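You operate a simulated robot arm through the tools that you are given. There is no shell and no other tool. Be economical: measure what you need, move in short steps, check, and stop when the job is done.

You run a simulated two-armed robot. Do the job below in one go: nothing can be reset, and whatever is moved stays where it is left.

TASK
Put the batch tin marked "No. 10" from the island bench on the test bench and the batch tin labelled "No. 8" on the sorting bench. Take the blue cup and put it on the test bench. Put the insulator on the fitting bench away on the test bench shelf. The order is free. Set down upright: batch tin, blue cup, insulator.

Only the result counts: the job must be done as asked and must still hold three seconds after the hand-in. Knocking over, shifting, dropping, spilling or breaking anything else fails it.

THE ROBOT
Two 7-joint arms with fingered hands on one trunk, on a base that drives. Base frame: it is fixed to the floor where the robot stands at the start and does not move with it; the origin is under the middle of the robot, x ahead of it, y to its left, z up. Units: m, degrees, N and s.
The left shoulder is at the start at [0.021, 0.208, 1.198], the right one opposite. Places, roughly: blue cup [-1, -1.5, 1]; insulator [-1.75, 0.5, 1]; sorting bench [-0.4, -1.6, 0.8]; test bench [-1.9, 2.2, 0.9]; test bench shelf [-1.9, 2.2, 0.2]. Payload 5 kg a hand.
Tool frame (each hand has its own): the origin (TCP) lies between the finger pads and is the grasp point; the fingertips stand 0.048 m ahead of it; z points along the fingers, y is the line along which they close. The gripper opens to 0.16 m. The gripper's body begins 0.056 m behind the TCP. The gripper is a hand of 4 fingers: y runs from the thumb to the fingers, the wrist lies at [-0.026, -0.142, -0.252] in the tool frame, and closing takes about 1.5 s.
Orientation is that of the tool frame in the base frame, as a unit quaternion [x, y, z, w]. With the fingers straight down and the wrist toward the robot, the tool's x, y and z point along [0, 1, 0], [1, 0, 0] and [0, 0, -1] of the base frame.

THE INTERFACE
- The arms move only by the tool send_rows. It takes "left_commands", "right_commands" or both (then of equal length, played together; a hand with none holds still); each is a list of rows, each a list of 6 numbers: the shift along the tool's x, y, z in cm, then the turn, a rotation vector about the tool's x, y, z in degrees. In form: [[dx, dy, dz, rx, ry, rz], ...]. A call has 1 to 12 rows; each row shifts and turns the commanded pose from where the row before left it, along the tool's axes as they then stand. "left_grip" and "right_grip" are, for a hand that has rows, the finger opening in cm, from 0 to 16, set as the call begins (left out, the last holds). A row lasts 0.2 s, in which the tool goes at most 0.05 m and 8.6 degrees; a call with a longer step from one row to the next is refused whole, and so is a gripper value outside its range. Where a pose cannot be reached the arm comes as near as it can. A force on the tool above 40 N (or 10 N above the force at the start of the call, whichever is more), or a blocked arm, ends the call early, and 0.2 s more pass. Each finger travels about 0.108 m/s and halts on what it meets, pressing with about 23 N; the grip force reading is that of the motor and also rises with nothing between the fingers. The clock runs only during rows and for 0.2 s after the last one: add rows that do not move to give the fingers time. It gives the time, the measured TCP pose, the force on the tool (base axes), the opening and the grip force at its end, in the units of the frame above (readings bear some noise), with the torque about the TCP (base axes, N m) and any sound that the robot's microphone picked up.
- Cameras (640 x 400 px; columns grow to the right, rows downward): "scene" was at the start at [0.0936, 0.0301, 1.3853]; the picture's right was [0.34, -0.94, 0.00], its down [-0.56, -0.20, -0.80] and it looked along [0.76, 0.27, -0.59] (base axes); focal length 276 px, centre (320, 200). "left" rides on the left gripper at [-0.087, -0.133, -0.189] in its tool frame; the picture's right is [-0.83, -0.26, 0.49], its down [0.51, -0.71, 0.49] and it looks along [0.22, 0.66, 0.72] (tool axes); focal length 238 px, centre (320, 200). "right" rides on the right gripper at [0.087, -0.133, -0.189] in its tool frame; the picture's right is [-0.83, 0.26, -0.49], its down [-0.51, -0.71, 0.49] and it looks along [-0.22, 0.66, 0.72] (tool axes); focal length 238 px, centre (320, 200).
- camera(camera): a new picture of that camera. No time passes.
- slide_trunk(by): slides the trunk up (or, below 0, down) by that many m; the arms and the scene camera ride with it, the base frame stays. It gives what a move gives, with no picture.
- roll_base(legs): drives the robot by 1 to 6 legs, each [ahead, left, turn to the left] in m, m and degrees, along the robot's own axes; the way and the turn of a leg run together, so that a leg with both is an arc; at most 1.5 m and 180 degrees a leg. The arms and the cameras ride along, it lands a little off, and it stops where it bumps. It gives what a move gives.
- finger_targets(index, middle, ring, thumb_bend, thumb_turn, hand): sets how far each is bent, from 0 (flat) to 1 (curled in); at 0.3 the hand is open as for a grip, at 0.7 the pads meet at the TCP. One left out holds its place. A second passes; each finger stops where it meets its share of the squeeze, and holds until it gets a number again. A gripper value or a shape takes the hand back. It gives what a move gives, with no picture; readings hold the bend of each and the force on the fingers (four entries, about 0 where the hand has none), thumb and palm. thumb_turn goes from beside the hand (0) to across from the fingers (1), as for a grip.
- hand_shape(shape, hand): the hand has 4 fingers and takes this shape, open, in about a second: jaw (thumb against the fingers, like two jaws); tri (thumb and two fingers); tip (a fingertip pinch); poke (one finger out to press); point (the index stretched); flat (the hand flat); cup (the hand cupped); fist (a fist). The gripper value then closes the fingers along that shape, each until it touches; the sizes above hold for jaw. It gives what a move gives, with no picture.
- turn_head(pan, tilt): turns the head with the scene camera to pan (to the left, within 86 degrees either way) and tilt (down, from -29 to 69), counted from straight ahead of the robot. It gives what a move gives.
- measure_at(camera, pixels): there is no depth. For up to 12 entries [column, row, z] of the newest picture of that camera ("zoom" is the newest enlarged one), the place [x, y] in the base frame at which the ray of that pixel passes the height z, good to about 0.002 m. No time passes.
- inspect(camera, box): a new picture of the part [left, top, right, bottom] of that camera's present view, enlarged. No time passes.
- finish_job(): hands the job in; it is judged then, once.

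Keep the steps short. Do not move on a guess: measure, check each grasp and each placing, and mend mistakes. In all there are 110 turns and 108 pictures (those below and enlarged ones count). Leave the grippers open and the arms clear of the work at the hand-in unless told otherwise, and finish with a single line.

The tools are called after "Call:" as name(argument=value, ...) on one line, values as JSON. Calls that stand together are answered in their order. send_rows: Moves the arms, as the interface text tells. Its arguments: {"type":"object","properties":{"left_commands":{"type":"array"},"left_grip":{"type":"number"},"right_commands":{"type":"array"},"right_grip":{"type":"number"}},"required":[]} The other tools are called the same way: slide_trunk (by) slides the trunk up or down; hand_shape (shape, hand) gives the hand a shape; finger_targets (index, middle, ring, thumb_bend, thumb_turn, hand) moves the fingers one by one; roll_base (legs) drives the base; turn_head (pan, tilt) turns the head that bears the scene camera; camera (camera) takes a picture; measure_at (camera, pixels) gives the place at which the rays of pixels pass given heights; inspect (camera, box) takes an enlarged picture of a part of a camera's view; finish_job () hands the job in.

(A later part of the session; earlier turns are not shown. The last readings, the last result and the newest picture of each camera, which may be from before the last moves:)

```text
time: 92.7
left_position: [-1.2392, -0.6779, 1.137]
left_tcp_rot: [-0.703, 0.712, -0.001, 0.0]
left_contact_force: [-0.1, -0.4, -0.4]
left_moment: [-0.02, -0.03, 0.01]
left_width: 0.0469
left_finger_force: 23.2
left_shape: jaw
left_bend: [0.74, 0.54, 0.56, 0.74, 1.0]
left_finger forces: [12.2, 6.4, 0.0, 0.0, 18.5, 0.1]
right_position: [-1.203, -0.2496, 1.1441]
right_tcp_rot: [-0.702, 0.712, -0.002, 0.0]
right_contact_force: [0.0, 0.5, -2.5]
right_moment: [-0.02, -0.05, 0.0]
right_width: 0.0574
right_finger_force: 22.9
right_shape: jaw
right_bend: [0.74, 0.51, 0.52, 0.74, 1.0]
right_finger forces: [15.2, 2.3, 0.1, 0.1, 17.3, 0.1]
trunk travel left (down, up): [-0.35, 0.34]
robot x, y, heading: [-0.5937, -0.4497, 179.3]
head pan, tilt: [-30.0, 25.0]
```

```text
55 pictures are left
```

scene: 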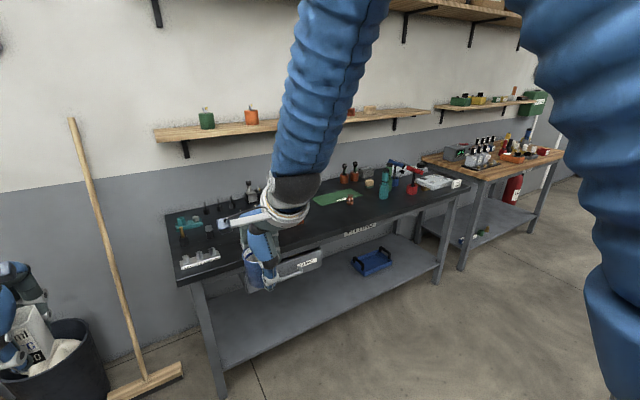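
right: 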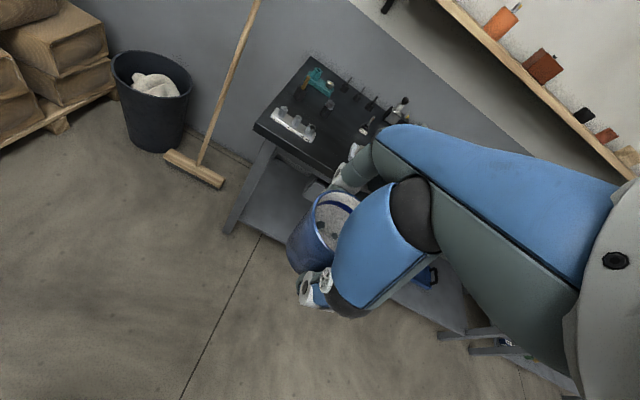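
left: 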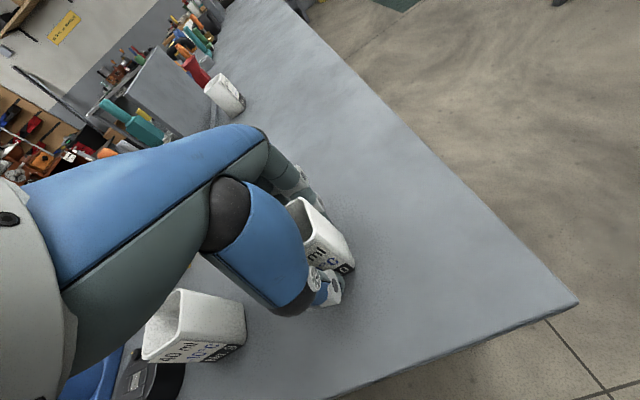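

I see the fitting bench (black) and the test bench (wood top) beyond. A yellow rack stood near (-0.3,1.9), so I look to the right before driving.

Call:
measure_at(camera="scene", pixels=[[182, 285, 0.84], [470, 190, 0.84], [489, 182, 0.84], [564, 155, 0.84], [460, 270, 0.0], [530, 235, 0.0], [222, 395, 0.0], [340, 198, 0.84], [385, 198, 0.84]])

Call:
turn_head(pan=-80, tilt=30)

Call:
camera(camera="scene")

```text
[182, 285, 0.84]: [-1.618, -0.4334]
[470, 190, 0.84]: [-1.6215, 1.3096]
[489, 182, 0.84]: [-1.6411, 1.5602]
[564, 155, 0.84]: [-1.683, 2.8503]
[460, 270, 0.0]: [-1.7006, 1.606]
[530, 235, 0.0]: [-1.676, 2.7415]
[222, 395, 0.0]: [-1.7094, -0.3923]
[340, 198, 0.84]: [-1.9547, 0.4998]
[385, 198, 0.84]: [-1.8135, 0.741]
```

```text
time: 93.9
left_position: [-1.239, -0.6779, 1.1375]
left_tcp_rot: [-0.703, 0.712, -0.001, 0.0]
left_contact_force: [0.3, -0.4, -0.9]
left_moment: [0.0, 0.0, 0.01]
left_width: 0.0471
left_finger_force: 23.2
left_shape: jaw
left_bend: [0.74, 0.54, 0.56, 0.74, 1.0]
left_finger forces: [12.1, 6.4, 0.0, 0.0, 18.5, 0.0]
right_position: [-1.2026, -0.25, 1.1429]
right_tcp_rot: [-0.702, 0.712, -0.001, 0.0]
right_contact_force: [-0.6, -0.3, -2.4]
right_moment: [-0.04, -0.02, 0.02]
right_width: 0.0577
right_finger_force: 22.6
right_shape: jaw
right_bend: [0.74, 0.51, 0.52, 0.74, 1.0]
right_finger forces: [15.2, 2.2, 0.0, 0.0, 17.3, 0.0]
trunk travel left (down, up): [-0.35, 0.34]
robot x, y, heading: [-0.5951, -0.4448, 179.3]
head pan, tilt: [-80.0, 30.0]
```

```text
54 pictures are left
```

scene: 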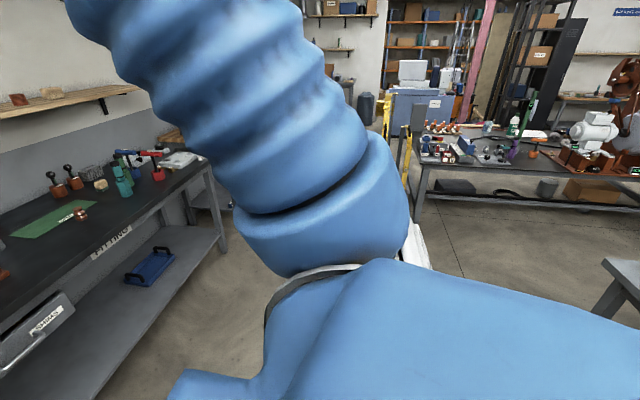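

The rack is near (-0.35,1.98). I drive at x≈-0.9 with hands short of the benches' edges (x≈-1.63), to y≈1.95.

Call:
roll_base(legs=[[0.28, 0, 0.7], [0, -1.2, 0], [0, -1.2, 0]])

Call:
turn_head(pan=-15, tilt=35)

Call:
camera(camera="scene")

```text
time: 107.2
left_position: [-1.5271, 1.7037, 1.1376]
left_tcp_rot: [0.712, -0.702, 0.001, 0.0]
left_contact_force: [0.6, 0.2, -1.1]
left_moment: [-0.04, -0.03, -0.01]
left_width: 0.0469
left_finger_force: 23.0
left_shape: jaw
left_bend: [0.74, 0.54, 0.56, 0.74, 1.0]
left_finger forces: [12.2, 6.4, 0.0, 0.0, 18.7, 0.0]
right_position: [-1.5028, 2.1338, 1.1433]
right_tcp_rot: [0.712, -0.703, 0.001, 0.001]
right_contact_force: [-0.3, 0.4, -1.9]
right_moment: [-0.03, 0.01, -0.01]
right_width: 0.0577
right_finger_force: 23.1
right_shape: jaw
right_bend: [0.74, 0.51, 0.52, 0.74, 1.0]
right_finger forces: [15.2, 2.3, 0.0, 0.0, 17.4, 0.0]
trunk travel left (down, up): [-0.35, 0.34]
robot x, y, heading: [-0.8933, 1.95, -179.0]
head pan, tilt: [-80.0, 30.0]
```

```text
time: 108.6
left_position: [-1.5272, 1.7048, 1.1382]
left_tcp_rot: [0.712, -0.702, 0.0, 0.0]
left_contact_force: [-0.2, 1.0, -2.4]
left_moment: [-0.02, -0.01, -0.01]
left_width: 0.0474
left_finger_force: 23.1
left_shape: jaw
left_bend: [0.74, 0.54, 0.56, 0.74, 1.0]
left_finger forces: [12.2, 6.5, 0.0, 0.0, 18.7, 0.0]
right_position: [-1.5036, 2.1339, 1.1436]
right_tcp_rot: [0.712, -0.703, 0.002, 0.0]
right_contact_force: [0.1, -0.8, -2.7]
right_moment: [0.03, 0.0, 0.02]
right_width: 0.0578
right_finger_force: 22.8
right_shape: jaw
right_bend: [0.74, 0.51, 0.52, 0.74, 1.0]
right_finger forces: [15.2, 2.3, 0.1, 0.1, 17.4, 0.0]
trunk travel left (down, up): [-0.35, 0.34]
robot x, y, heading: [-0.8888, 1.9537, -179.2]
head pan, tilt: [-15.0, 35.0]
```

```text
53 pictures are left
```

scene: 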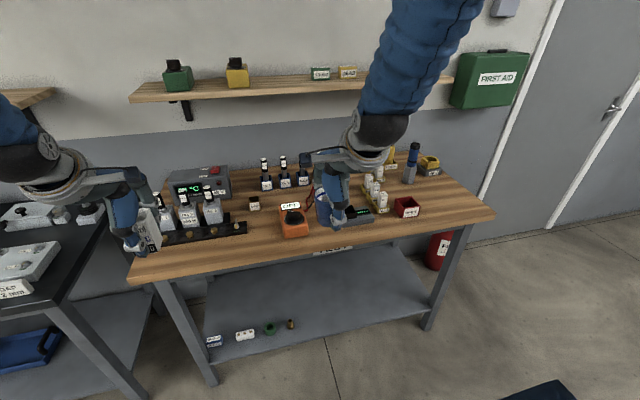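

I see the test bench with a free strip along the front, e.g. (250,255) and (440,220). I look with zoom and wrist cameras to pick spots and get the bench height.

Call:
inspect(camera="scene", box=[110, 130, 510, 380])

Call:
camera(camera="left")

Call:
camera(camera="right")

```text
1.60 times, centred on (310, 255) of scene
```

zoom: 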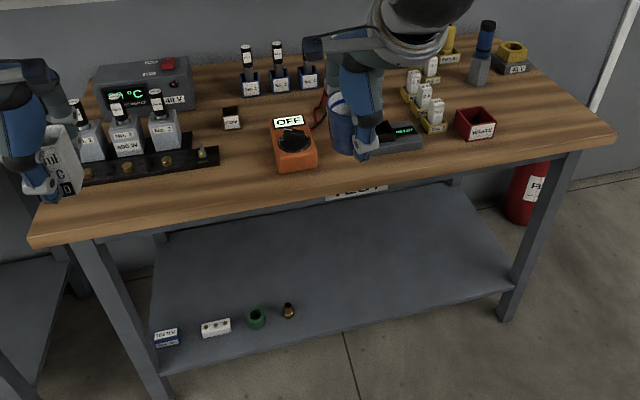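

```text
51 pictures are left
```

left: 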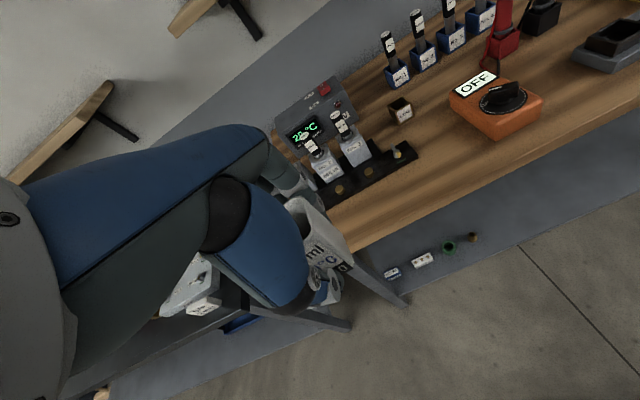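

```text
50 pictures are left
```

right: 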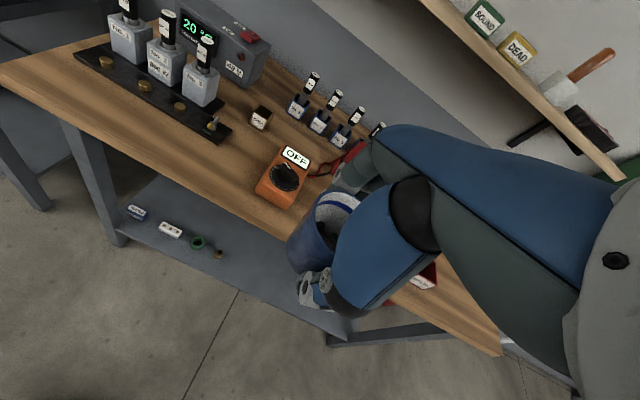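

Call:
measure_at(camera="scene", pixels=[[284.4, 236.5, 0.84], [284.4, 236.5, 0.9], [307.5, 234.5, 0.84], [307.5, 234.5, 0.9], [246.5, 233.5, 0.84], [246.5, 233.5, 0.9]])

Call:
measure_at(camera="right", pixels=[[257, 195, 0.84], [257, 195, 0.9], [288, 208, 0.84], [288, 208, 0.9], [218, 143, 0.84], [218, 143, 0.9]])

```text
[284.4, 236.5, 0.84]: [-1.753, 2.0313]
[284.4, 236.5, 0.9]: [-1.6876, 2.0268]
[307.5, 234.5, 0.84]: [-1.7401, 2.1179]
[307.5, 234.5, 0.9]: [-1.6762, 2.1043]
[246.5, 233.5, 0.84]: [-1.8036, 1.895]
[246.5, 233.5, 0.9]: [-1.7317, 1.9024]
```

```text
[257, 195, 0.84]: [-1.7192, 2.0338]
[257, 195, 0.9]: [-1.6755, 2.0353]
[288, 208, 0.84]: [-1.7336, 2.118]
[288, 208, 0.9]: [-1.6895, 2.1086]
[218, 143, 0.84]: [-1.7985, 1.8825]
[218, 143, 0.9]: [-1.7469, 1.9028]
```

Call:
inspect(camera="scene", box=[220, 180, 500, 290])

Call:
measure_at(camera="scene", pixels=[[131, 277, 0.87], [257, 260, 0.87], [370, 238, 0.87], [494, 215, 0.87], [398, 216, 0.87], [420, 214, 0.87], [372, 220, 0.87], [460, 205, 0.87], [284.4, 236.5, 0.87], [246.5, 233.5, 0.87]])

```text
2.29 times, centred on (360, 235) of scene
```

zoom: 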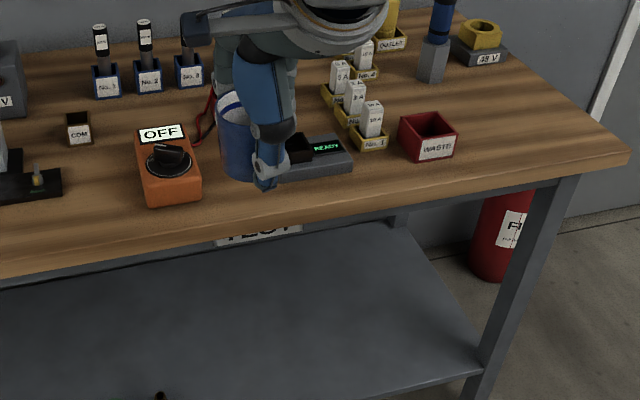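

```text
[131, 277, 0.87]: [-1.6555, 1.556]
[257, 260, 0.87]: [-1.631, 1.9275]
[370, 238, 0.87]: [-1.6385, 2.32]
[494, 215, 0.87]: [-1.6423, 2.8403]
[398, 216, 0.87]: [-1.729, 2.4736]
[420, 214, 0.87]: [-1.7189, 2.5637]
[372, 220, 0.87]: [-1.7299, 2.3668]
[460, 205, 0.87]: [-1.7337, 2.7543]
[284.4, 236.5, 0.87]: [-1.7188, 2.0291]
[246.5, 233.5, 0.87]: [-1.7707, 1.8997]
```

Spots: tin No. 10 at about (-1.69,1.96), in the gap between the black strip and orange switch; the cup at the clear right end near (-1.74,2.70). I drive so the left hand comes over its spot.

Call:
roll_base(legs=[[0, -0.26, -0.8], [0.16, 0, 0]])

Call:
turn_head(pan=0, tilt=45)

Call:
camera(camera="scene")

Call:
camera(camera="left")

```text
time: 111.4
left_position: [-1.6931, 1.9685, 1.1376]
left_tcp_rot: [0.708, -0.706, 0.0, -0.001]
left_contact_force: [-1.1, -0.4, -1.7]
left_moment: [0.01, -0.09, 0.0]
left_width: 0.0471
left_finger_force: 22.7
left_shape: jaw
left_bend: [0.74, 0.54, 0.56, 0.74, 1.0]
left_finger forces: [12.3, 6.5, 0.1, 0.0, 18.7, 0.0]
right_position: [-1.6623, 2.3969, 1.1431]
right_tcp_rot: [0.707, -0.707, 0.002, 0.0]
right_contact_force: [0.1, -0.7, -3.0]
right_moment: [0.02, -0.08, 0.01]
right_width: 0.0576
right_finger_force: 22.9
right_shape: jaw
right_bend: [0.74, 0.51, 0.52, 0.74, 1.0]
right_finger forces: [15.3, 2.3, 0.0, 0.1, 17.5, 0.0]
trunk travel left (down, up): [-0.35, 0.34]
robot x, y, heading: [-1.0519, 2.21, -180.0]
head pan, tilt: [-15.0, 35.0]
```

```text
time: 112.2
left_position: [-1.6913, 1.9689, 1.1378]
left_tcp_rot: [0.708, -0.706, 0.002, 0.0]
left_contact_force: [0.4, 0.2, -0.7]
left_moment: [-0.01, 0.04, 0.02]
left_width: 0.0471
left_finger_force: 22.4
left_shape: jaw
left_bend: [0.74, 0.54, 0.56, 0.74, 1.0]
left_finger forces: [12.3, 6.6, 0.0, 0.0, 18.8, 0.0]
right_position: [-1.6603, 2.397, 1.1445]
right_tcp_rot: [0.707, -0.707, 0.002, 0.0]
right_contact_force: [0.7, 0.2, -1.9]
right_moment: [0.04, 0.02, 0.0]
right_width: 0.0576
right_finger_force: 23.5
right_shape: jaw
right_bend: [0.74, 0.51, 0.52, 0.74, 1.0]
right_finger forces: [15.3, 2.3, 0.1, 0.1, 17.3, 0.1]
trunk travel left (down, up): [-0.35, 0.34]
robot x, y, heading: [-1.0487, 2.209, -179.8]
head pan, tilt: [0.0, 45.0]
```

```text
48 pictures are left
```

scene: 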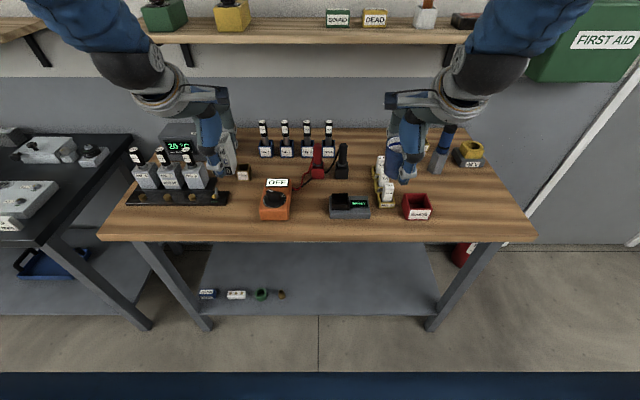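

```text
47 pictures are left
```

left: 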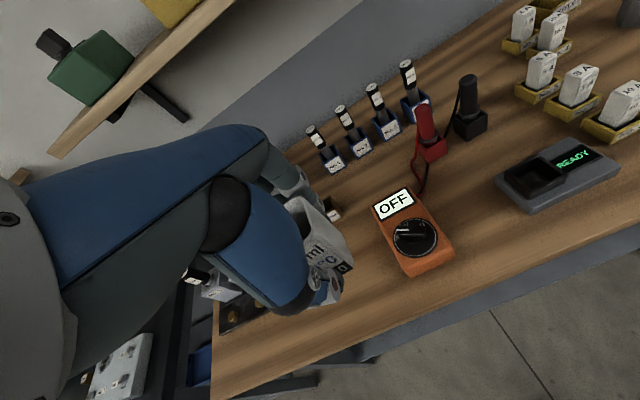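

Call:
measure_at(camera="scene", pixels=[[260, 220, 0.87], [229, 207, 0.87], [244, 181, 0.87], [244, 237, 0.87], [290, 219, 0.87], [432, 220, 0.87], [534, 236, 0.87], [470, 200, 0.87], [458, 165, 0.87], [404, 220, 0.87]])

Call:
measure_at(camera="left", pixels=[[407, 276, 0.84], [407, 276, 0.9], [449, 258, 0.84], [449, 258, 0.9]])

```text
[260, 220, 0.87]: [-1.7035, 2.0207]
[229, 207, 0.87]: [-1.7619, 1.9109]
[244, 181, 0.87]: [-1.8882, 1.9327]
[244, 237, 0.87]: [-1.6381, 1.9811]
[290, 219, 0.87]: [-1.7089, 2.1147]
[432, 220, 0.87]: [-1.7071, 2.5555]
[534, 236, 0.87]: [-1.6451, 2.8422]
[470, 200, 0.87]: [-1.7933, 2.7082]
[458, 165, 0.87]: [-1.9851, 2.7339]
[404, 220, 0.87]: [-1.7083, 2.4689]
```

```text
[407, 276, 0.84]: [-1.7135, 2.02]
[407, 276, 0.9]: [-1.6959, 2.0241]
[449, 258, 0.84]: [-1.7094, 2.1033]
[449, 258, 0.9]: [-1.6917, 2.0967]
```

Bench height is about 0.87. I lower the left hand to z 0.945, then creep down.

Call:
send_rows(left_commands=[[0, 0, 5, 0, 0, 0], [0, 0, 5, 0, 0, 0], [0, 0, 5, 0, 0, 0], [0, 0, 3, 0, 0, 0], [0, 0, 1, 0, 0, 0], [0, 0, 0, 0, 0, 0]])

Call:
send_rows(left_commands=[[0, 0, 0.3, 0, 0, 0], [0, 0, 0.3, 0, 0, 0], [0, 0, 0.3, 0, 0, 0], [0, 0, 0.3, 0, 0, 0], [0, 0, 0.3, 0, 0, 0], [0, 0, 0.3, 0, 0, 0], [0, 0, 0.3, 0, 0, 0], [0, 0, 0.3, 0, 0, 0]])

Call:
camera(camera="scene")

```text
time: 113.6
left_position: [-1.6908, 1.9683, 0.947]
left_tcp_rot: [0.708, -0.706, 0.001, -0.001]
left_contact_force: [-1.0, -0.1, -1.4]
left_moment: [0.03, -0.03, 0.04]
left_width: 0.0471
left_finger_force: 22.8
left_shape: jaw
left_bend: [0.74, 0.54, 0.56, 0.74, 1.0]
left_finger forces: [12.1, 6.4, 0.1, 0.0, 18.6, 0.0]
right_position: [-1.6604, 2.3976, 1.1445]
right_tcp_rot: [-0.707, 0.708, -0.001, 0.001]
right_contact_force: [-0.5, 0.4, -1.8]
right_moment: [0.02, -0.03, -0.01]
right_width: 0.0577
right_finger_force: 22.7
right_shape: jaw
right_bend: [0.74, 0.51, 0.52, 0.74, 1.0]
right_finger forces: [15.3, 2.3, 0.0, 0.0, 17.4, 0.1]
trunk travel left (down, up): [-0.35, 0.34]
robot x, y, heading: [-1.0487, 2.207, -179.9]
head pan, tilt: [0.0, 45.0]
```

```text
time: 115.0
left_position: [-1.6936, 1.9689, 0.9375]
left_tcp_rot: [0.708, -0.706, -0.003, 0.004]
left_contact_force: [10.7, 1.0, 28.3]
left_moment: [-0.03, -0.67, -0.01]
left_width: 0.05
left_finger_force: 22.8
left_shape: jaw
left_bend: [0.74, 0.54, 0.56, 0.74, 1.0]
left_finger forces: [11.9, 5.8, 0.0, 0.0, 28.4, 0.0]
right_position: [-1.659, 2.3984, 1.1428]
right_tcp_rot: [-0.707, 0.708, -0.001, 0.0]
right_contact_force: [-1.7, -0.2, -2.1]
right_moment: [0.04, -0.08, 0.02]
right_width: 0.0575
right_finger_force: 22.5
right_shape: jaw
right_bend: [0.74, 0.51, 0.52, 0.74, 1.0]
right_finger forces: [15.3, 2.3, 0.0, 0.0, 17.4, 0.0]
trunk travel left (down, up): [-0.35, 0.34]
robot x, y, heading: [-1.0489, 2.2087, -179.9]
head pan, tilt: [0.0, 45.0]
stopped in row 6 (left hand): the force on the tool passed its limit (the readings are from after the stop); the commanded pose is now the measured one
```

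```text
46 pictures are left
```

scene: 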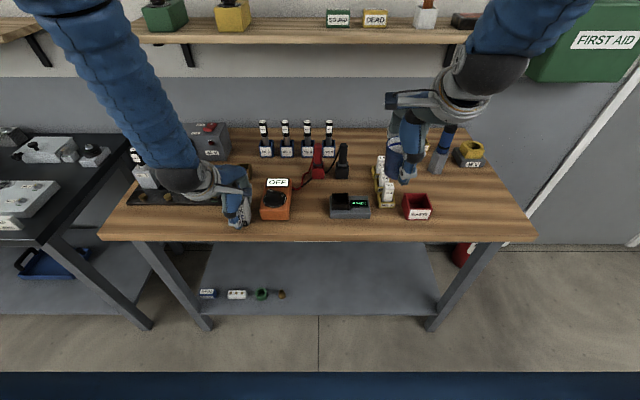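

Touchdown at 0.938. I ease up 3 mm, then open to 9 cm.

Call:
send_rows(left_commands=[[0, 0, -0.25, 0, 0, 0], [0, 0, 0, 0, 0, 0]])

Call:
inspect(camera="left", box=[200, 120, 440, 340])

```text
time: 115.5
left_position: [-1.6932, 1.9692, 0.9374]
left_tcp_rot: [0.708, -0.706, -0.003, 0.003]
left_contact_force: [2.5, 1.0, 15.3]
left_moment: [0.01, -0.09, 0.02]
left_width: 0.0493
left_finger_force: 23.0
left_shape: jaw
left_bend: [0.74, 0.54, 0.56, 0.74, 1.0]
left_finger forces: [13.2, 6.7, 0.0, 0.0, 23.4, 0.0]
right_position: [-1.6596, 2.3973, 1.1436]
right_tcp_rot: [-0.707, 0.707, -0.002, 0.0]
right_contact_force: [0.3, -0.6, -2.3]
right_moment: [0.01, -0.04, 0.0]
right_width: 0.0576
right_finger_force: 23.3
right_shape: jaw
right_bend: [0.74, 0.51, 0.52, 0.74, 1.0]
right_finger forces: [15.4, 2.3, 0.0, 0.0, 17.4, 0.1]
trunk travel left (down, up): [-0.35, 0.34]
robot x, y, heading: [-1.0492, 2.208, -179.8]
head pan, tilt: [0.0, 45.0]
```

```text
1.82 times, centred on (320, 230) of left
```

zoom: 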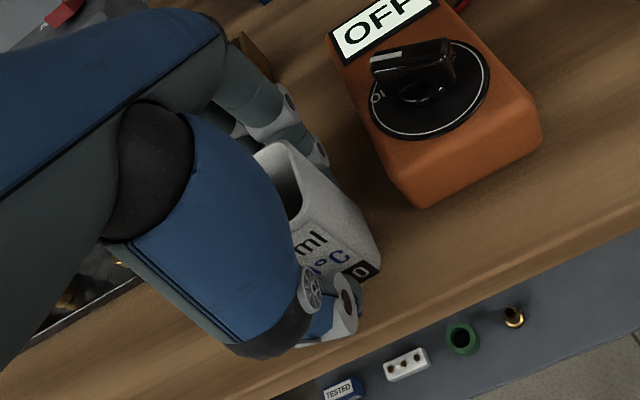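

Call:
send_rows(left_commands=[[0, 0, -0.15, 0, 0, 0], [0, 0, 0, 0, 0, 0]])

Call:
send_rows(left_commands=[[0, 0, 0, 0, 0, 0], [0, 0, 0, 0, 0, 0], [0, 0, 0, 0, 0, 0], [0, 0, 0, 0, 0, 0], [0, 0, 0, 0, 0, 0], [0, 0, 0, 0, 0, 0], [0, 0, 0, 0, 0, 0], [0, 0, 0, 0, 0, 0]], left_grip=9.5)

Call:
inspect(camera="left", box=[200, 120, 440, 340])

```text
time: 116.2
left_position: [-1.6946, 1.9685, 0.9371]
left_tcp_rot: [0.708, -0.706, -0.002, 0.002]
left_contact_force: [1.3, 0.5, 5.7]
left_moment: [0.04, 0.11, -0.02]
left_width: 0.0486
left_finger_force: 22.7
left_shape: jaw
left_bend: [0.74, 0.54, 0.56, 0.74, 1.0]
left_finger forces: [13.6, 6.9, 0.1, 0.1, 21.2, 0.0]
right_position: [-1.6619, 2.3974, 1.1436]
right_tcp_rot: [0.707, -0.707, 0.002, 0.0]
right_contact_force: [0.1, -0.1, -2.1]
right_moment: [0.0, -0.04, 0.03]
right_width: 0.0574
right_finger_force: 22.7
right_shape: jaw
right_bend: [0.74, 0.51, 0.52, 0.74, 1.0]
right_finger forces: [15.3, 2.3, 0.1, 0.1, 17.5, 0.0]
trunk travel left (down, up): [-0.35, 0.34]
robot x, y, heading: [-1.0474, 2.2079, -179.9]
head pan, tilt: [0.0, 45.0]
```

```text
time: 118.0
left_position: [-1.6936, 1.9695, 0.938]
left_tcp_rot: [0.708, -0.706, -0.003, 0.003]
left_contact_force: [0.3, -1.0, 0.9]
left_moment: [-0.02, -0.01, 0.01]
left_width: 0.0946
left_finger_force: 0.1
left_shape: jaw
left_bend: [0.73, 0.41, 0.38, 0.65, 1.0]
left_finger forces: [0.1, 0.1, 0.1, 0.0, 0.1, 0.0]
right_position: [-1.6606, 2.3977, 1.1433]
right_tcp_rot: [0.708, -0.707, 0.001, 0.0]
right_contact_force: [0.4, -0.2, -2.1]
right_moment: [-0.02, -0.01, 0.0]
right_width: 0.0578
right_finger_force: 23.6
right_shape: jaw
right_bend: [0.74, 0.51, 0.52, 0.74, 1.0]
right_finger forces: [15.3, 2.4, 0.0, 0.0, 17.4, 0.1]
trunk travel left (down, up): [-0.35, 0.34]
robot x, y, heading: [-1.0527, 2.2076, -179.9]
head pan, tilt: [0.0, 45.0]
```

```text
1.82 times, centred on (320, 230) of left
```

zoom: 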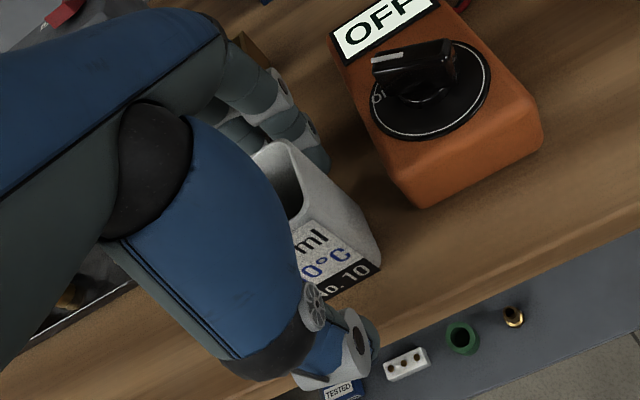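

Free; I open to 11.5 cm so the index clears, then rise.

Call:
send_rows(left_commands=[[0, 0, 0, 0, 0, 0], [0, 0, 0, 0, 0, 0], [0, 0, 0, 0, 0, 0], [0, 0, 0, 0, 0, 0], [0, 0, 0, 0, 0, 0]], left_grip=11.5)

Call:
send_rows(left_commands=[[0, 0, -2, 0, 0, 0], [0, 0, -4, 0, 0, 0], [0, 0, -5, 0, 0, 0], [0, 0, -5, 0, 0, 0], [0, 0, -5, 0, 0, 0], [0, 0, -2, 0, 0, 0], [0, 0, 0, 0, 0, 0]])

Call:
camera(camera="scene")

```text
time: 119.2
left_position: [-1.6922, 1.9684, 0.9389]
left_tcp_rot: [0.708, -0.706, -0.003, 0.003]
left_contact_force: [-0.5, 1.2, -0.5]
left_moment: [-0.01, -0.03, 0.0]
left_width: 0.1146
left_finger_force: 0.1
left_shape: jaw
left_bend: [0.27, 0.37, 0.34, 0.58, 0.99]
left_finger forces: [0.1, 0.1, 0.1, 0.0, 0.1, 0.1]
right_position: [-1.6623, 2.3979, 1.1429]
right_tcp_rot: [0.707, -0.707, 0.001, 0.0]
right_contact_force: [-0.1, -0.4, -2.6]
right_moment: [-0.01, 0.01, 0.01]
right_width: 0.0575
right_finger_force: 23.5
right_shape: jaw
right_bend: [0.74, 0.51, 0.52, 0.74, 1.0]
right_finger forces: [15.2, 2.3, 0.0, 0.0, 17.4, 0.0]
trunk travel left (down, up): [-0.35, 0.34]
robot x, y, heading: [-1.0531, 2.2112, -180.0]
head pan, tilt: [0.0, 45.0]
```

```text
time: 120.8
left_position: [-1.6926, 1.9687, 1.1685]
left_tcp_rot: [0.708, -0.706, -0.002, 0.002]
left_contact_force: [0.1, -0.1, -0.3]
left_moment: [0.01, 0.01, 0.02]
left_width: 0.1148
left_finger_force: 0.0
left_shape: jaw
left_bend: [0.27, 0.37, 0.34, 0.58, 0.99]
left_finger forces: [0.0, 0.0, 0.1, 0.1, 0.0, 0.0]
right_position: [-1.6613, 2.3982, 1.1432]
right_tcp_rot: [0.707, -0.707, 0.002, -0.001]
right_contact_force: [0.0, 0.3, -2.6]
right_moment: [-0.01, -0.03, -0.03]
right_width: 0.0577
right_finger_force: 22.5
right_shape: jaw
right_bend: [0.74, 0.51, 0.52, 0.74, 1.0]
right_finger forces: [15.3, 2.3, 0.0, 0.1, 17.4, 0.0]
trunk travel left (down, up): [-0.35, 0.34]
robot x, y, heading: [-1.0513, 2.2068, -179.8]
head pan, tilt: [0.0, 45.0]
```

```text
43 pictures are left
```

scene: 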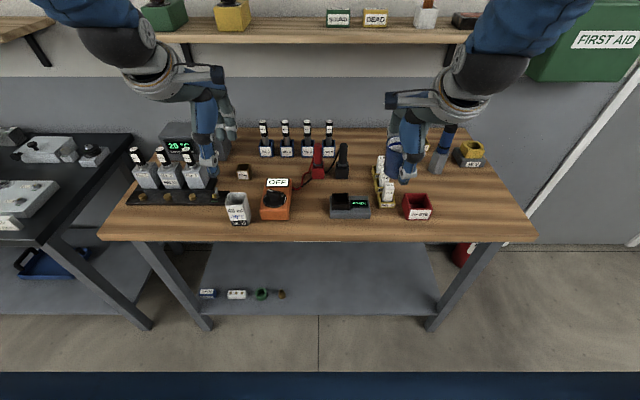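

No. 10 stands upright. I strafe right 0.30 so the cup comes to the clear right end.

Call:
roll_base(legs=[[0, -0.3, 0]])

Call:
turn_head(pan=-15, tilt=45)

Call:
camera(camera="scene")

```text
time: 122.8
left_position: [-1.693, 2.272, 1.1681]
left_tcp_rot: [0.708, -0.706, -0.003, 0.003]
left_contact_force: [-0.2, 0.0, -0.5]
left_moment: [-0.06, 0.01, 0.03]
left_width: 0.1149
left_finger_force: 0.1
left_shape: jaw
left_bend: [0.27, 0.37, 0.34, 0.58, 0.99]
left_finger forces: [0.0, 0.0, 0.1, 0.1, 0.0, 0.0]
right_position: [-1.6624, 2.6994, 1.1439]
right_tcp_rot: [-0.707, 0.707, -0.002, 0.0]
right_contact_force: [0.8, 0.5, -3.2]
right_moment: [-0.05, 0.0, 0.03]
right_width: 0.0576
right_finger_force: 23.6
right_shape: jaw
right_bend: [0.74, 0.51, 0.52, 0.74, 1.0]
right_finger forces: [15.3, 2.2, 0.1, 0.0, 17.4, 0.0]
trunk travel left (down, up): [-0.35, 0.34]
robot x, y, heading: [-1.0522, 2.5091, -179.8]
head pan, tilt: [0.0, 45.0]
```

```text
time: 123.6
left_position: [-1.6925, 2.2699, 1.1684]
left_tcp_rot: [0.708, -0.707, -0.002, 0.003]
left_contact_force: [0.1, 0.7, -0.3]
left_moment: [0.01, 0.0, -0.01]
left_width: 0.1148
left_finger_force: 0.1
left_shape: jaw
left_bend: [0.27, 0.37, 0.34, 0.58, 0.99]
left_finger forces: [0.1, 0.0, 0.1, 0.1, 0.0, 0.1]
right_position: [-1.6612, 2.6986, 1.1442]
right_tcp_rot: [-0.707, 0.707, -0.001, -0.001]
right_contact_force: [-0.4, -0.7, -1.8]
right_moment: [0.04, -0.05, -0.02]
right_width: 0.0576
right_finger_force: 23.3
right_shape: jaw
right_bend: [0.74, 0.51, 0.52, 0.74, 1.0]
right_finger forces: [15.4, 2.2, 0.1, 0.1, 17.4, 0.1]
trunk travel left (down, up): [-0.35, 0.34]
robot x, y, heading: [-1.0499, 2.5073, -180.1]
head pan, tilt: [-15.0, 45.0]
```

```text
42 pictures are left
```

scene: 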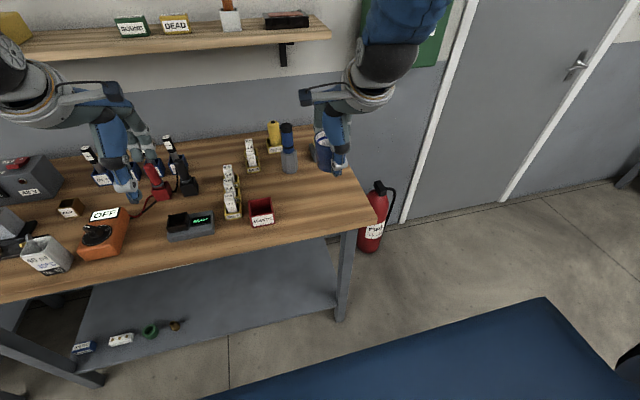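

Call:
measure_at(camera="scene", pixels=[[315, 200, 0.876], [375, 210, 0.876], [273, 222, 0.876], [272, 200, 0.93], [290, 172, 0.876], [340, 175, 0.876]])

Call:
send_rows(right_commands=[[0, 4, 0, 0, 0, 0], [0, 4, 0, 0, 0, 0], [0, 0, 0, 0, 0, 0]])

Call:
camera(camera="right")

```text
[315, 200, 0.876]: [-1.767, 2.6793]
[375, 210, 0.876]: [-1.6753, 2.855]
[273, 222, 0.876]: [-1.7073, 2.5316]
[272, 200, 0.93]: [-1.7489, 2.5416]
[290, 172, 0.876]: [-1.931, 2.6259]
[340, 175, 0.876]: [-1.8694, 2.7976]
```

```text
time: 124.4
left_position: [-1.692, 2.2705, 1.1699]
left_tcp_rot: [0.708, -0.707, -0.003, 0.003]
left_contact_force: [1.2, 0.7, 0.4]
left_moment: [-0.02, 0.06, -0.03]
left_width: 0.1147
left_finger_force: 0.1
left_shape: jaw
left_bend: [0.27, 0.37, 0.34, 0.58, 0.99]
left_finger forces: [0.0, 0.1, 0.1, 0.0, 0.0, 0.0]
right_position: [-1.741, 2.7, 1.1433]
right_tcp_rot: [-0.707, 0.707, -0.001, 0.0]
right_contact_force: [0.4, 0.8, -2.1]
right_moment: [0.06, 0.03, 0.02]
right_width: 0.0573
right_finger_force: 22.9
right_shape: jaw
right_bend: [0.74, 0.51, 0.52, 0.74, 1.0]
right_finger forces: [15.4, 2.3, 0.0, 0.0, 17.7, 0.1]
trunk travel left (down, up): [-0.35, 0.34]
robot x, y, heading: [-1.0516, 2.5053, -179.5]
head pan, tilt: [-15.0, 45.0]
```

```text
41 pictures are left
```

right: 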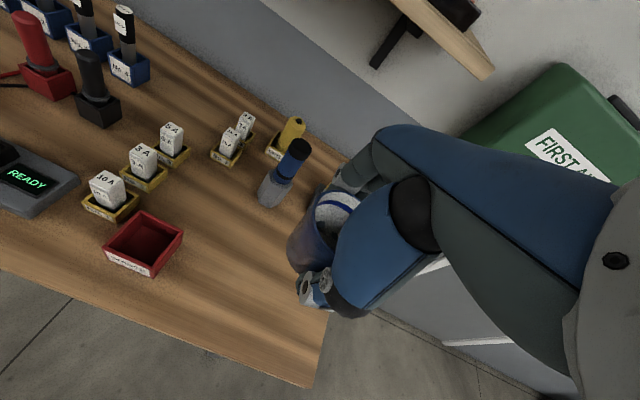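

The spot is clear. I lower the cup to z 0.95, then creep.

Call:
send_rows(right_commands=[[0, 0, 5, 0, 0, 0], [0, 0, 5, 0, 0, 0], [0, 0, 5, 0, 0, 0], [0, 0, 3, 0, 0, 0], [0, 0, 1, 0, 0, 0], [0, 0, 0, 0, 0, 0]])

Call:
send_rows(right_commands=[[0, 0, 0.3, 0, 0, 0], [0, 0, 0.3, 0, 0, 0], [0, 0, 0.3, 0, 0, 0], [0, 0, 0.3, 0, 0, 0], [0, 0, 0.2, 0, 0, 0], [0, 0, 0, 0, 0, 0]])

Call:
inspect(camera="right", box=[200, 120, 440, 340])

```text
time: 125.8
left_position: [-1.6922, 2.2706, 1.1688]
left_tcp_rot: [0.708, -0.707, -0.003, 0.002]
left_contact_force: [0.2, 0.6, -0.3]
left_moment: [0.02, -0.01, 0.01]
left_width: 0.1148
left_finger_force: 0.1
left_shape: jaw
left_bend: [0.27, 0.37, 0.34, 0.58, 0.99]
left_finger forces: [0.0, 0.1, 0.0, 0.0, 0.0, 0.1]
right_position: [-1.7413, 2.6987, 0.9529]
right_tcp_rot: [0.707, -0.707, 0.001, 0.0]
right_contact_force: [1.1, -0.4, -2.2]
right_moment: [0.0, -0.01, -0.01]
right_width: 0.0575
right_finger_force: 23.1
right_shape: jaw
right_bend: [0.74, 0.51, 0.52, 0.74, 1.0]
right_finger forces: [15.3, 2.4, 0.0, 0.0, 17.3, 0.1]
trunk travel left (down, up): [-0.35, 0.34]
robot x, y, heading: [-1.0492, 2.5131, -180.0]
head pan, tilt: [-15.0, 45.0]
```

```text
time: 127.2
left_position: [-1.6925, 2.2711, 1.1676]
left_tcp_rot: [0.708, -0.707, -0.002, 0.003]
left_contact_force: [0.2, -0.2, 0.5]
left_moment: [0.01, 0.03, 0.0]
left_width: 0.1148
left_finger_force: 0.1
left_shape: jaw
left_bend: [0.27, 0.37, 0.34, 0.58, 0.99]
left_finger forces: [0.1, 0.0, 0.0, 0.1, 0.1, 0.0]
right_position: [-1.7415, 2.699, 0.9392]
right_tcp_rot: [0.707, -0.707, 0.001, 0.0]
right_contact_force: [0.0, -0.2, -3.4]
right_moment: [-0.01, -0.04, 0.03]
right_width: 0.0575
right_finger_force: 23.0
right_shape: jaw
right_bend: [0.74, 0.51, 0.52, 0.74, 1.0]
right_finger forces: [15.3, 2.4, 0.0, 0.0, 17.2, 0.1]
trunk travel left (down, up): [-0.35, 0.34]
robot x, y, heading: [-1.0521, 2.506, -180.0]
head pan, tilt: [-15.0, 45.0]
```

```text
1.82 times, centred on (320, 230) of right
```

zoom: 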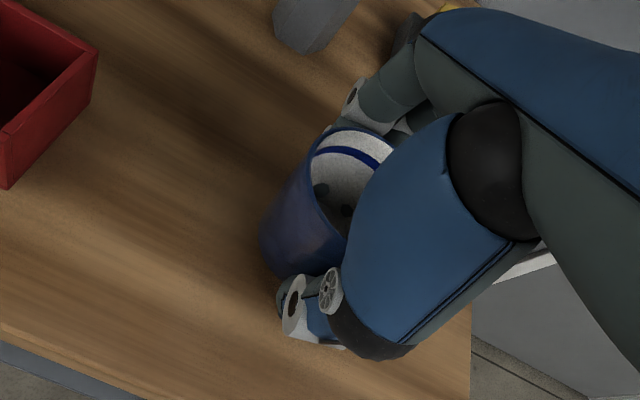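

Not yet in contact; I creep further until the force rises.

Call:
send_rows(right_commands=[[0, 0, 0.15, 0, 0, 0], [0, 0, 0.15, 0, 0, 0], [0, 0, 0.15, 0, 0, 0], [0, 0, 0.15, 0, 0, 0], [0, 0, 0.15, 0, 0, 0], [0, 0, 0.15, 0, 0, 0], [0, 0, 0.15, 0, 0, 0], [0, 0, 0.15, 0, 0, 0]])

```text
time: 129.0
left_position: [-1.6916, 2.2713, 1.1697]
left_tcp_rot: [0.708, -0.707, -0.002, 0.003]
left_contact_force: [1.2, 0.3, 0.6]
left_moment: [0.02, -0.01, 0.02]
left_width: 0.1148
left_finger_force: 0.1
left_shape: jaw
left_bend: [0.27, 0.37, 0.34, 0.58, 0.99]
left_finger forces: [0.0, 0.0, 0.0, 0.0, 0.0, 0.0]
right_position: [-1.7426, 2.6982, 0.9304]
right_tcp_rot: [-0.706, 0.708, 0.0, -0.002]
right_contact_force: [3.5, 0.5, 20.5]
right_moment: [-0.23, 0.24, 0.0]
right_width: 0.0574
right_finger_force: 23.3
right_shape: jaw
right_bend: [0.74, 0.51, 0.52, 0.74, 1.0]
right_finger forces: [26.5, 2.3, 0.1, 0.0, 26.6, 0.1]
trunk travel left (down, up): [-0.35, 0.34]
robot x, y, heading: [-1.0494, 2.5074, -179.9]
head pan, tilt: [-15.0, 45.0]
```

Contact at 0.930 (20 N). I ease up 2 mm and open.

Call:
send_rows(right_commands=[[0, 0, -0.2, 0, 0, 0], [0, 0, 0, 0, 0, 0]])

Call:
send_rows(right_commands=[[0, 0, 0, 0, 0, 0], [0, 0, 0, 0, 0, 0], [0, 0, 0, 0, 0, 0], [0, 0, 0, 0, 0, 0], [0, 0, 0, 0, 0, 0], [0, 0, 0, 0, 0, 0], [0, 0, 0, 0, 0, 0], [0, 0, 0, 0, 0, 0]], right_grip=12)

Call:
inspect(camera="right", box=[200, 120, 440, 340])

```text
time: 129.6
left_position: [-1.6925, 2.2714, 1.1689]
left_tcp_rot: [0.708, -0.707, -0.003, 0.003]
left_contact_force: [-0.1, -0.2, 0.1]
left_moment: [0.03, -0.02, 0.0]
left_width: 0.1149
left_finger_force: 0.1
left_shape: jaw
left_bend: [0.27, 0.37, 0.34, 0.58, 0.99]
left_finger forces: [0.0, 0.0, 0.0, 0.0, 0.0, 0.1]
right_position: [-1.7419, 2.6977, 0.9288]
right_tcp_rot: [-0.707, 0.707, 0.0, -0.001]
right_contact_force: [-1.3, 0.9, 15.2]
right_moment: [-0.18, 0.78, -0.08]
right_width: 0.0575
right_finger_force: 22.7
right_shape: jaw
right_bend: [0.74, 0.51, 0.52, 0.74, 1.0]
right_finger forces: [27.3, 2.9, 0.0, 0.0, 18.1, 0.2]
trunk travel left (down, up): [-0.35, 0.34]
robot x, y, heading: [-1.0497, 2.504, -179.9]
head pan, tilt: [-15.0, 45.0]
```

```text
time: 131.4
left_position: [-1.6922, 2.2701, 1.1689]
left_tcp_rot: [0.708, -0.707, -0.003, 0.003]
left_contact_force: [-0.4, 0.4, -0.4]
left_moment: [0.02, -0.01, -0.04]
left_width: 0.1146
left_finger_force: 0.0
left_shape: jaw
left_bend: [0.27, 0.37, 0.34, 0.58, 0.99]
left_finger forces: [0.1, 0.1, 0.1, 0.0, 0.0, 0.1]
right_position: [-1.7407, 2.6991, 0.9308]
right_tcp_rot: [0.707, -0.707, 0.001, 0.0]
right_contact_force: [1.8, -0.9, 7.0]
right_moment: [0.04, 0.35, -0.04]
right_width: 0.1178
right_finger_force: 0.1
right_shape: jaw
right_bend: [0.26, 0.37, 0.33, 0.55, 0.99]
right_finger forces: [0.1, 6.8, 0.0, 0.1, 0.0, 0.0]
trunk travel left (down, up): [-0.35, 0.34]
robot x, y, heading: [-1.0504, 2.5093, -179.9]
head pan, tilt: [-15.0, 45.0]
```

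```text
1.82 times, centred on (320, 230) of right
```

zoom: 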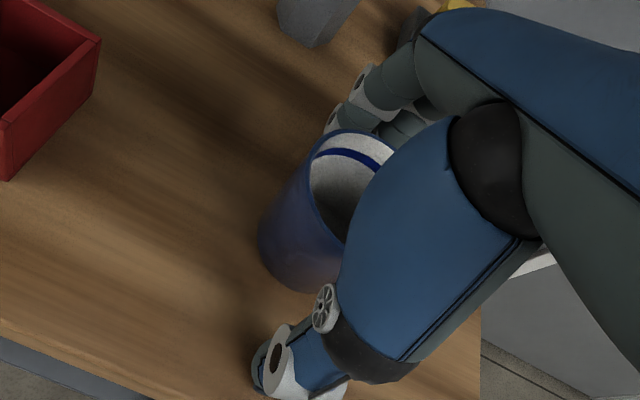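

The cup stands free. I raise the hand and look.

Call:
send_rows(right_commands=[[0, 0, -1, 0, 0, 0], [0, 0, -3, 0, 0, 0], [0, 0, -5, 0, 0, 0], [0, 0, -5, 0, 0, 0], [0, 0, -5, 0, 0, 0], [0, 0, -5, 0, 0, 0], [0, 0, 0, 0, 0, 0]])

Call:
camera(camera="scene")

```text
time: 133.0
left_position: [-1.6947, 2.2699, 1.1677]
left_tcp_rot: [0.708, -0.706, -0.002, 0.002]
left_contact_force: [-0.5, 0.4, -0.7]
left_moment: [0.02, -0.08, 0.0]
left_width: 0.1145
left_finger_force: 0.2
left_shape: jaw
left_bend: [0.27, 0.37, 0.34, 0.58, 0.99]
left_finger forces: [0.1, 0.0, 0.1, 0.0, 0.1, 0.0]
right_position: [-1.7435, 2.6983, 1.1702]
right_tcp_rot: [0.707, -0.707, 0.002, -0.001]
right_contact_force: [-0.4, -0.4, -0.8]
right_moment: [0.02, -0.07, 0.03]
right_width: 0.1199
right_finger_force: 0.0
right_shape: jaw
right_bend: [0.26, 0.36, 0.33, 0.55, 0.99]
right_finger forces: [0.0, 0.1, 0.0, 0.1, 0.1, 0.0]
trunk travel left (down, up): [-0.35, 0.34]
robot x, y, heading: [-1.0521, 2.5106, -179.9]
head pan, tilt: [-15.0, 45.0]
```

```text
38 pictures are left
```

scene: 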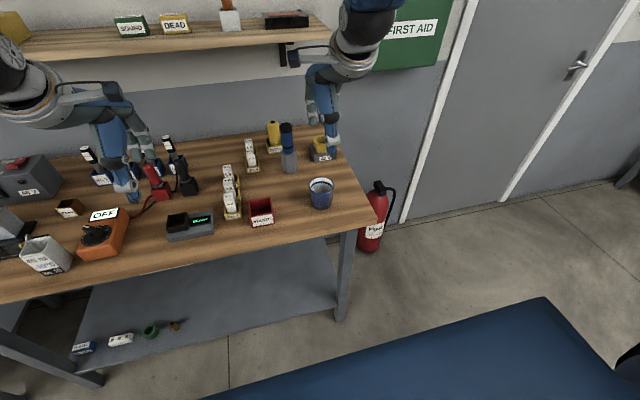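

The cup is upright in place. Now I back off and drive to the fitting bench for the insulator.

Call:
roll_base(legs=[[-0.17, 0, 0], [0, 1.0, 0], [0, 0.95, 0]])

Call:
turn_head(pan=0, tilt=40)

Call:
camera(camera="scene")

Call:
inspect(camera="scene", box=[180, 130, 480, 290])

```text
time: 143.8
left_position: [-1.5107, 0.3162, 1.1674]
left_tcp_rot: [0.709, -0.705, -0.003, 0.003]
left_contact_force: [-0.3, 0.2, 0.1]
left_moment: [0.01, 0.0, 0.01]
left_width: 0.1146
left_finger_force: 0.2
left_shape: jaw
left_bend: [0.27, 0.37, 0.34, 0.58, 0.99]
left_finger forces: [0.0, 0.1, 0.1, 0.1, 0.0, 0.1]
right_position: [-1.5616, 0.7457, 1.171]
right_tcp_rot: [0.709, -0.706, 0.0, 0.0]
right_contact_force: [-0.2, -0.1, -0.2]
right_moment: [0.01, -0.02, 0.01]
right_width: 0.1197
right_finger_force: 0.0
right_shape: jaw
right_bend: [0.26, 0.36, 0.33, 0.55, 0.99]
right_finger forces: [0.0, 0.1, 0.0, 0.0, 0.0, 0.0]
trunk travel left (down, up): [-0.35, 0.34]
robot x, y, heading: [-0.8683, 0.5621, -179.9]
head pan, tilt: [-15.0, 45.0]
```

```text
time: 144.6
left_position: [-1.5097, 0.3172, 1.1692]
left_tcp_rot: [0.709, -0.705, -0.003, 0.002]
left_contact_force: [-0.5, 0.1, 0.5]
left_moment: [-0.02, 0.01, 0.0]
left_width: 0.1148
left_finger_force: 0.0
left_shape: jaw
left_bend: [0.27, 0.37, 0.34, 0.58, 0.99]
left_finger forces: [0.1, 0.0, 0.1, 0.1, 0.0, 0.1]
right_position: [-1.5614, 0.7435, 1.1705]
right_tcp_rot: [0.708, -0.706, 0.001, 0.0]
right_contact_force: [-0.1, 0.6, 0.2]
right_moment: [-0.03, 0.0, -0.04]
right_width: 0.1199
right_finger_force: 0.2
right_shape: jaw
right_bend: [0.26, 0.36, 0.33, 0.55, 0.99]
right_finger forces: [0.0, 0.0, 0.1, 0.0, 0.1, 0.0]
trunk travel left (down, up): [-0.35, 0.34]
robot x, y, heading: [-0.8637, 0.5541, -179.7]
head pan, tilt: [0.0, 40.0]
```

```text
37 pictures are left
```

scene: 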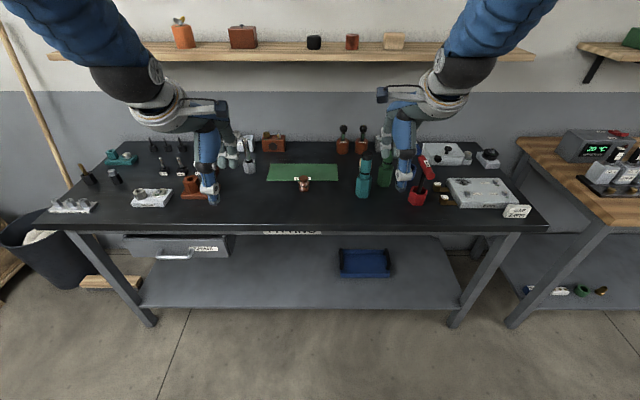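

```text
2.13 times, centred on (330, 210) of scene
```

zoom: 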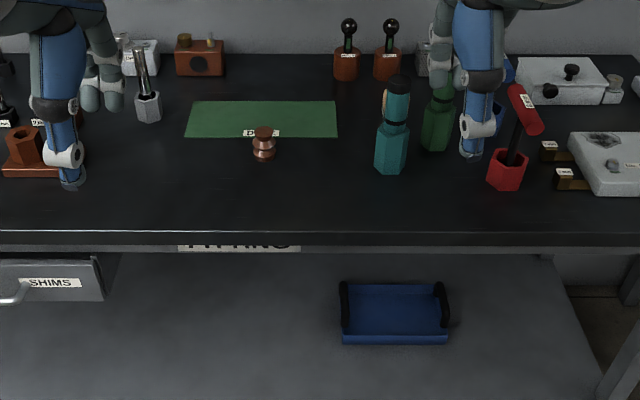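

The brown ribbed insulator stands at (304,183), in front of the green mat. I zoom in and measure it with two cameras.

Call:
inspect(camera="scene", box=[274, 160, 334, 200])

Call:
camera(camera="right")

Call:
camera(camera="left")

```text
10.00 times, centred on (304, 180) of scene
```

zoom: 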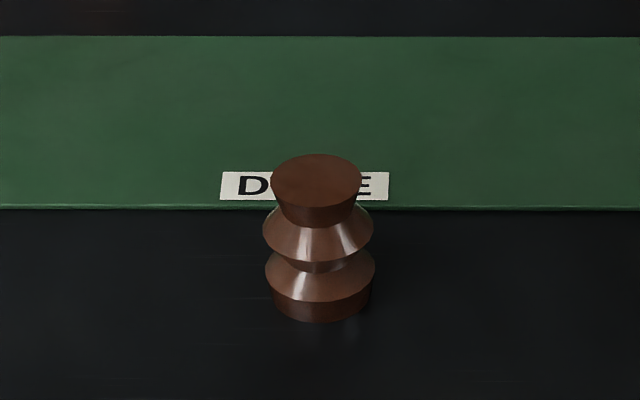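

```text
34 pictures are left
```

right: 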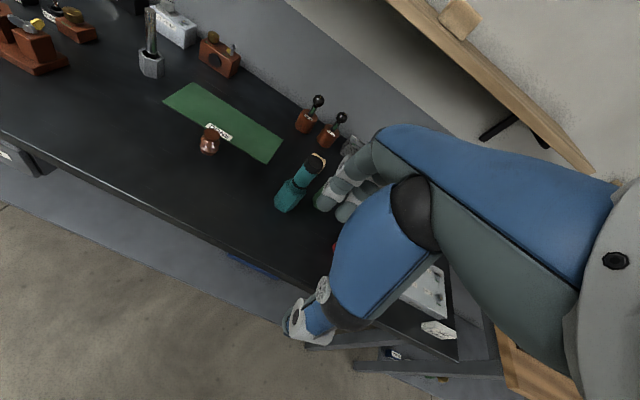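

```text
33 pictures are left
```

left: 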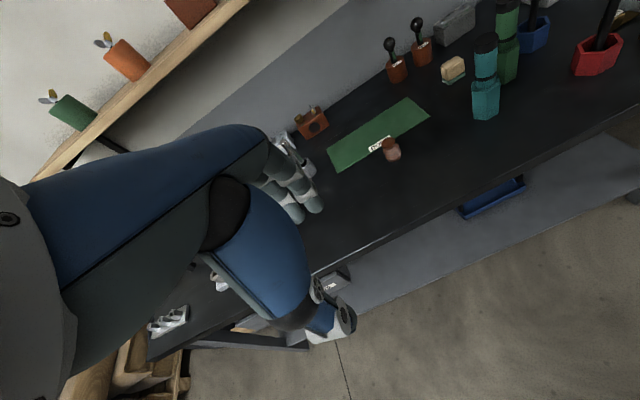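

Call:
measure_at(camera="scene", pixels=[[304, 190.3, 0.84], [304, 190.3, 0.88], [303.7, 178, 0.89], [303.7, 178, 0.93], [298.6, 189, 0.86], [309.2, 189, 0.86]])

Call:
measure_at(camera="left", pixels=[[393, 155, 0.84], [393, 155, 0.88], [389, 142, 0.89], [389, 142, 0.93]])

Call:
measure_at(camera="right", pixels=[[208, 149, 0.84], [208, 149, 0.88], [211, 132, 0.89], [211, 132, 0.93]])

```text
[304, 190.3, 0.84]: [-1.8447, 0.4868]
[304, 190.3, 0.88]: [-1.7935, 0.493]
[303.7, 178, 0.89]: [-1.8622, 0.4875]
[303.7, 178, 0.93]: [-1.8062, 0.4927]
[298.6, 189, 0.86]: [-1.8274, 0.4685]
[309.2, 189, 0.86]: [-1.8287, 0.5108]
```

```text
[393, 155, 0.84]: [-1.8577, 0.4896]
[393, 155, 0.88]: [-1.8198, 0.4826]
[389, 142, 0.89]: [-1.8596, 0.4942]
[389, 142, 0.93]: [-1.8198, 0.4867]
```

```text
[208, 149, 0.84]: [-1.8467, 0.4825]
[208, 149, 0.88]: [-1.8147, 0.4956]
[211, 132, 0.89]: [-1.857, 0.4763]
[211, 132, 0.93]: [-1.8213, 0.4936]
```

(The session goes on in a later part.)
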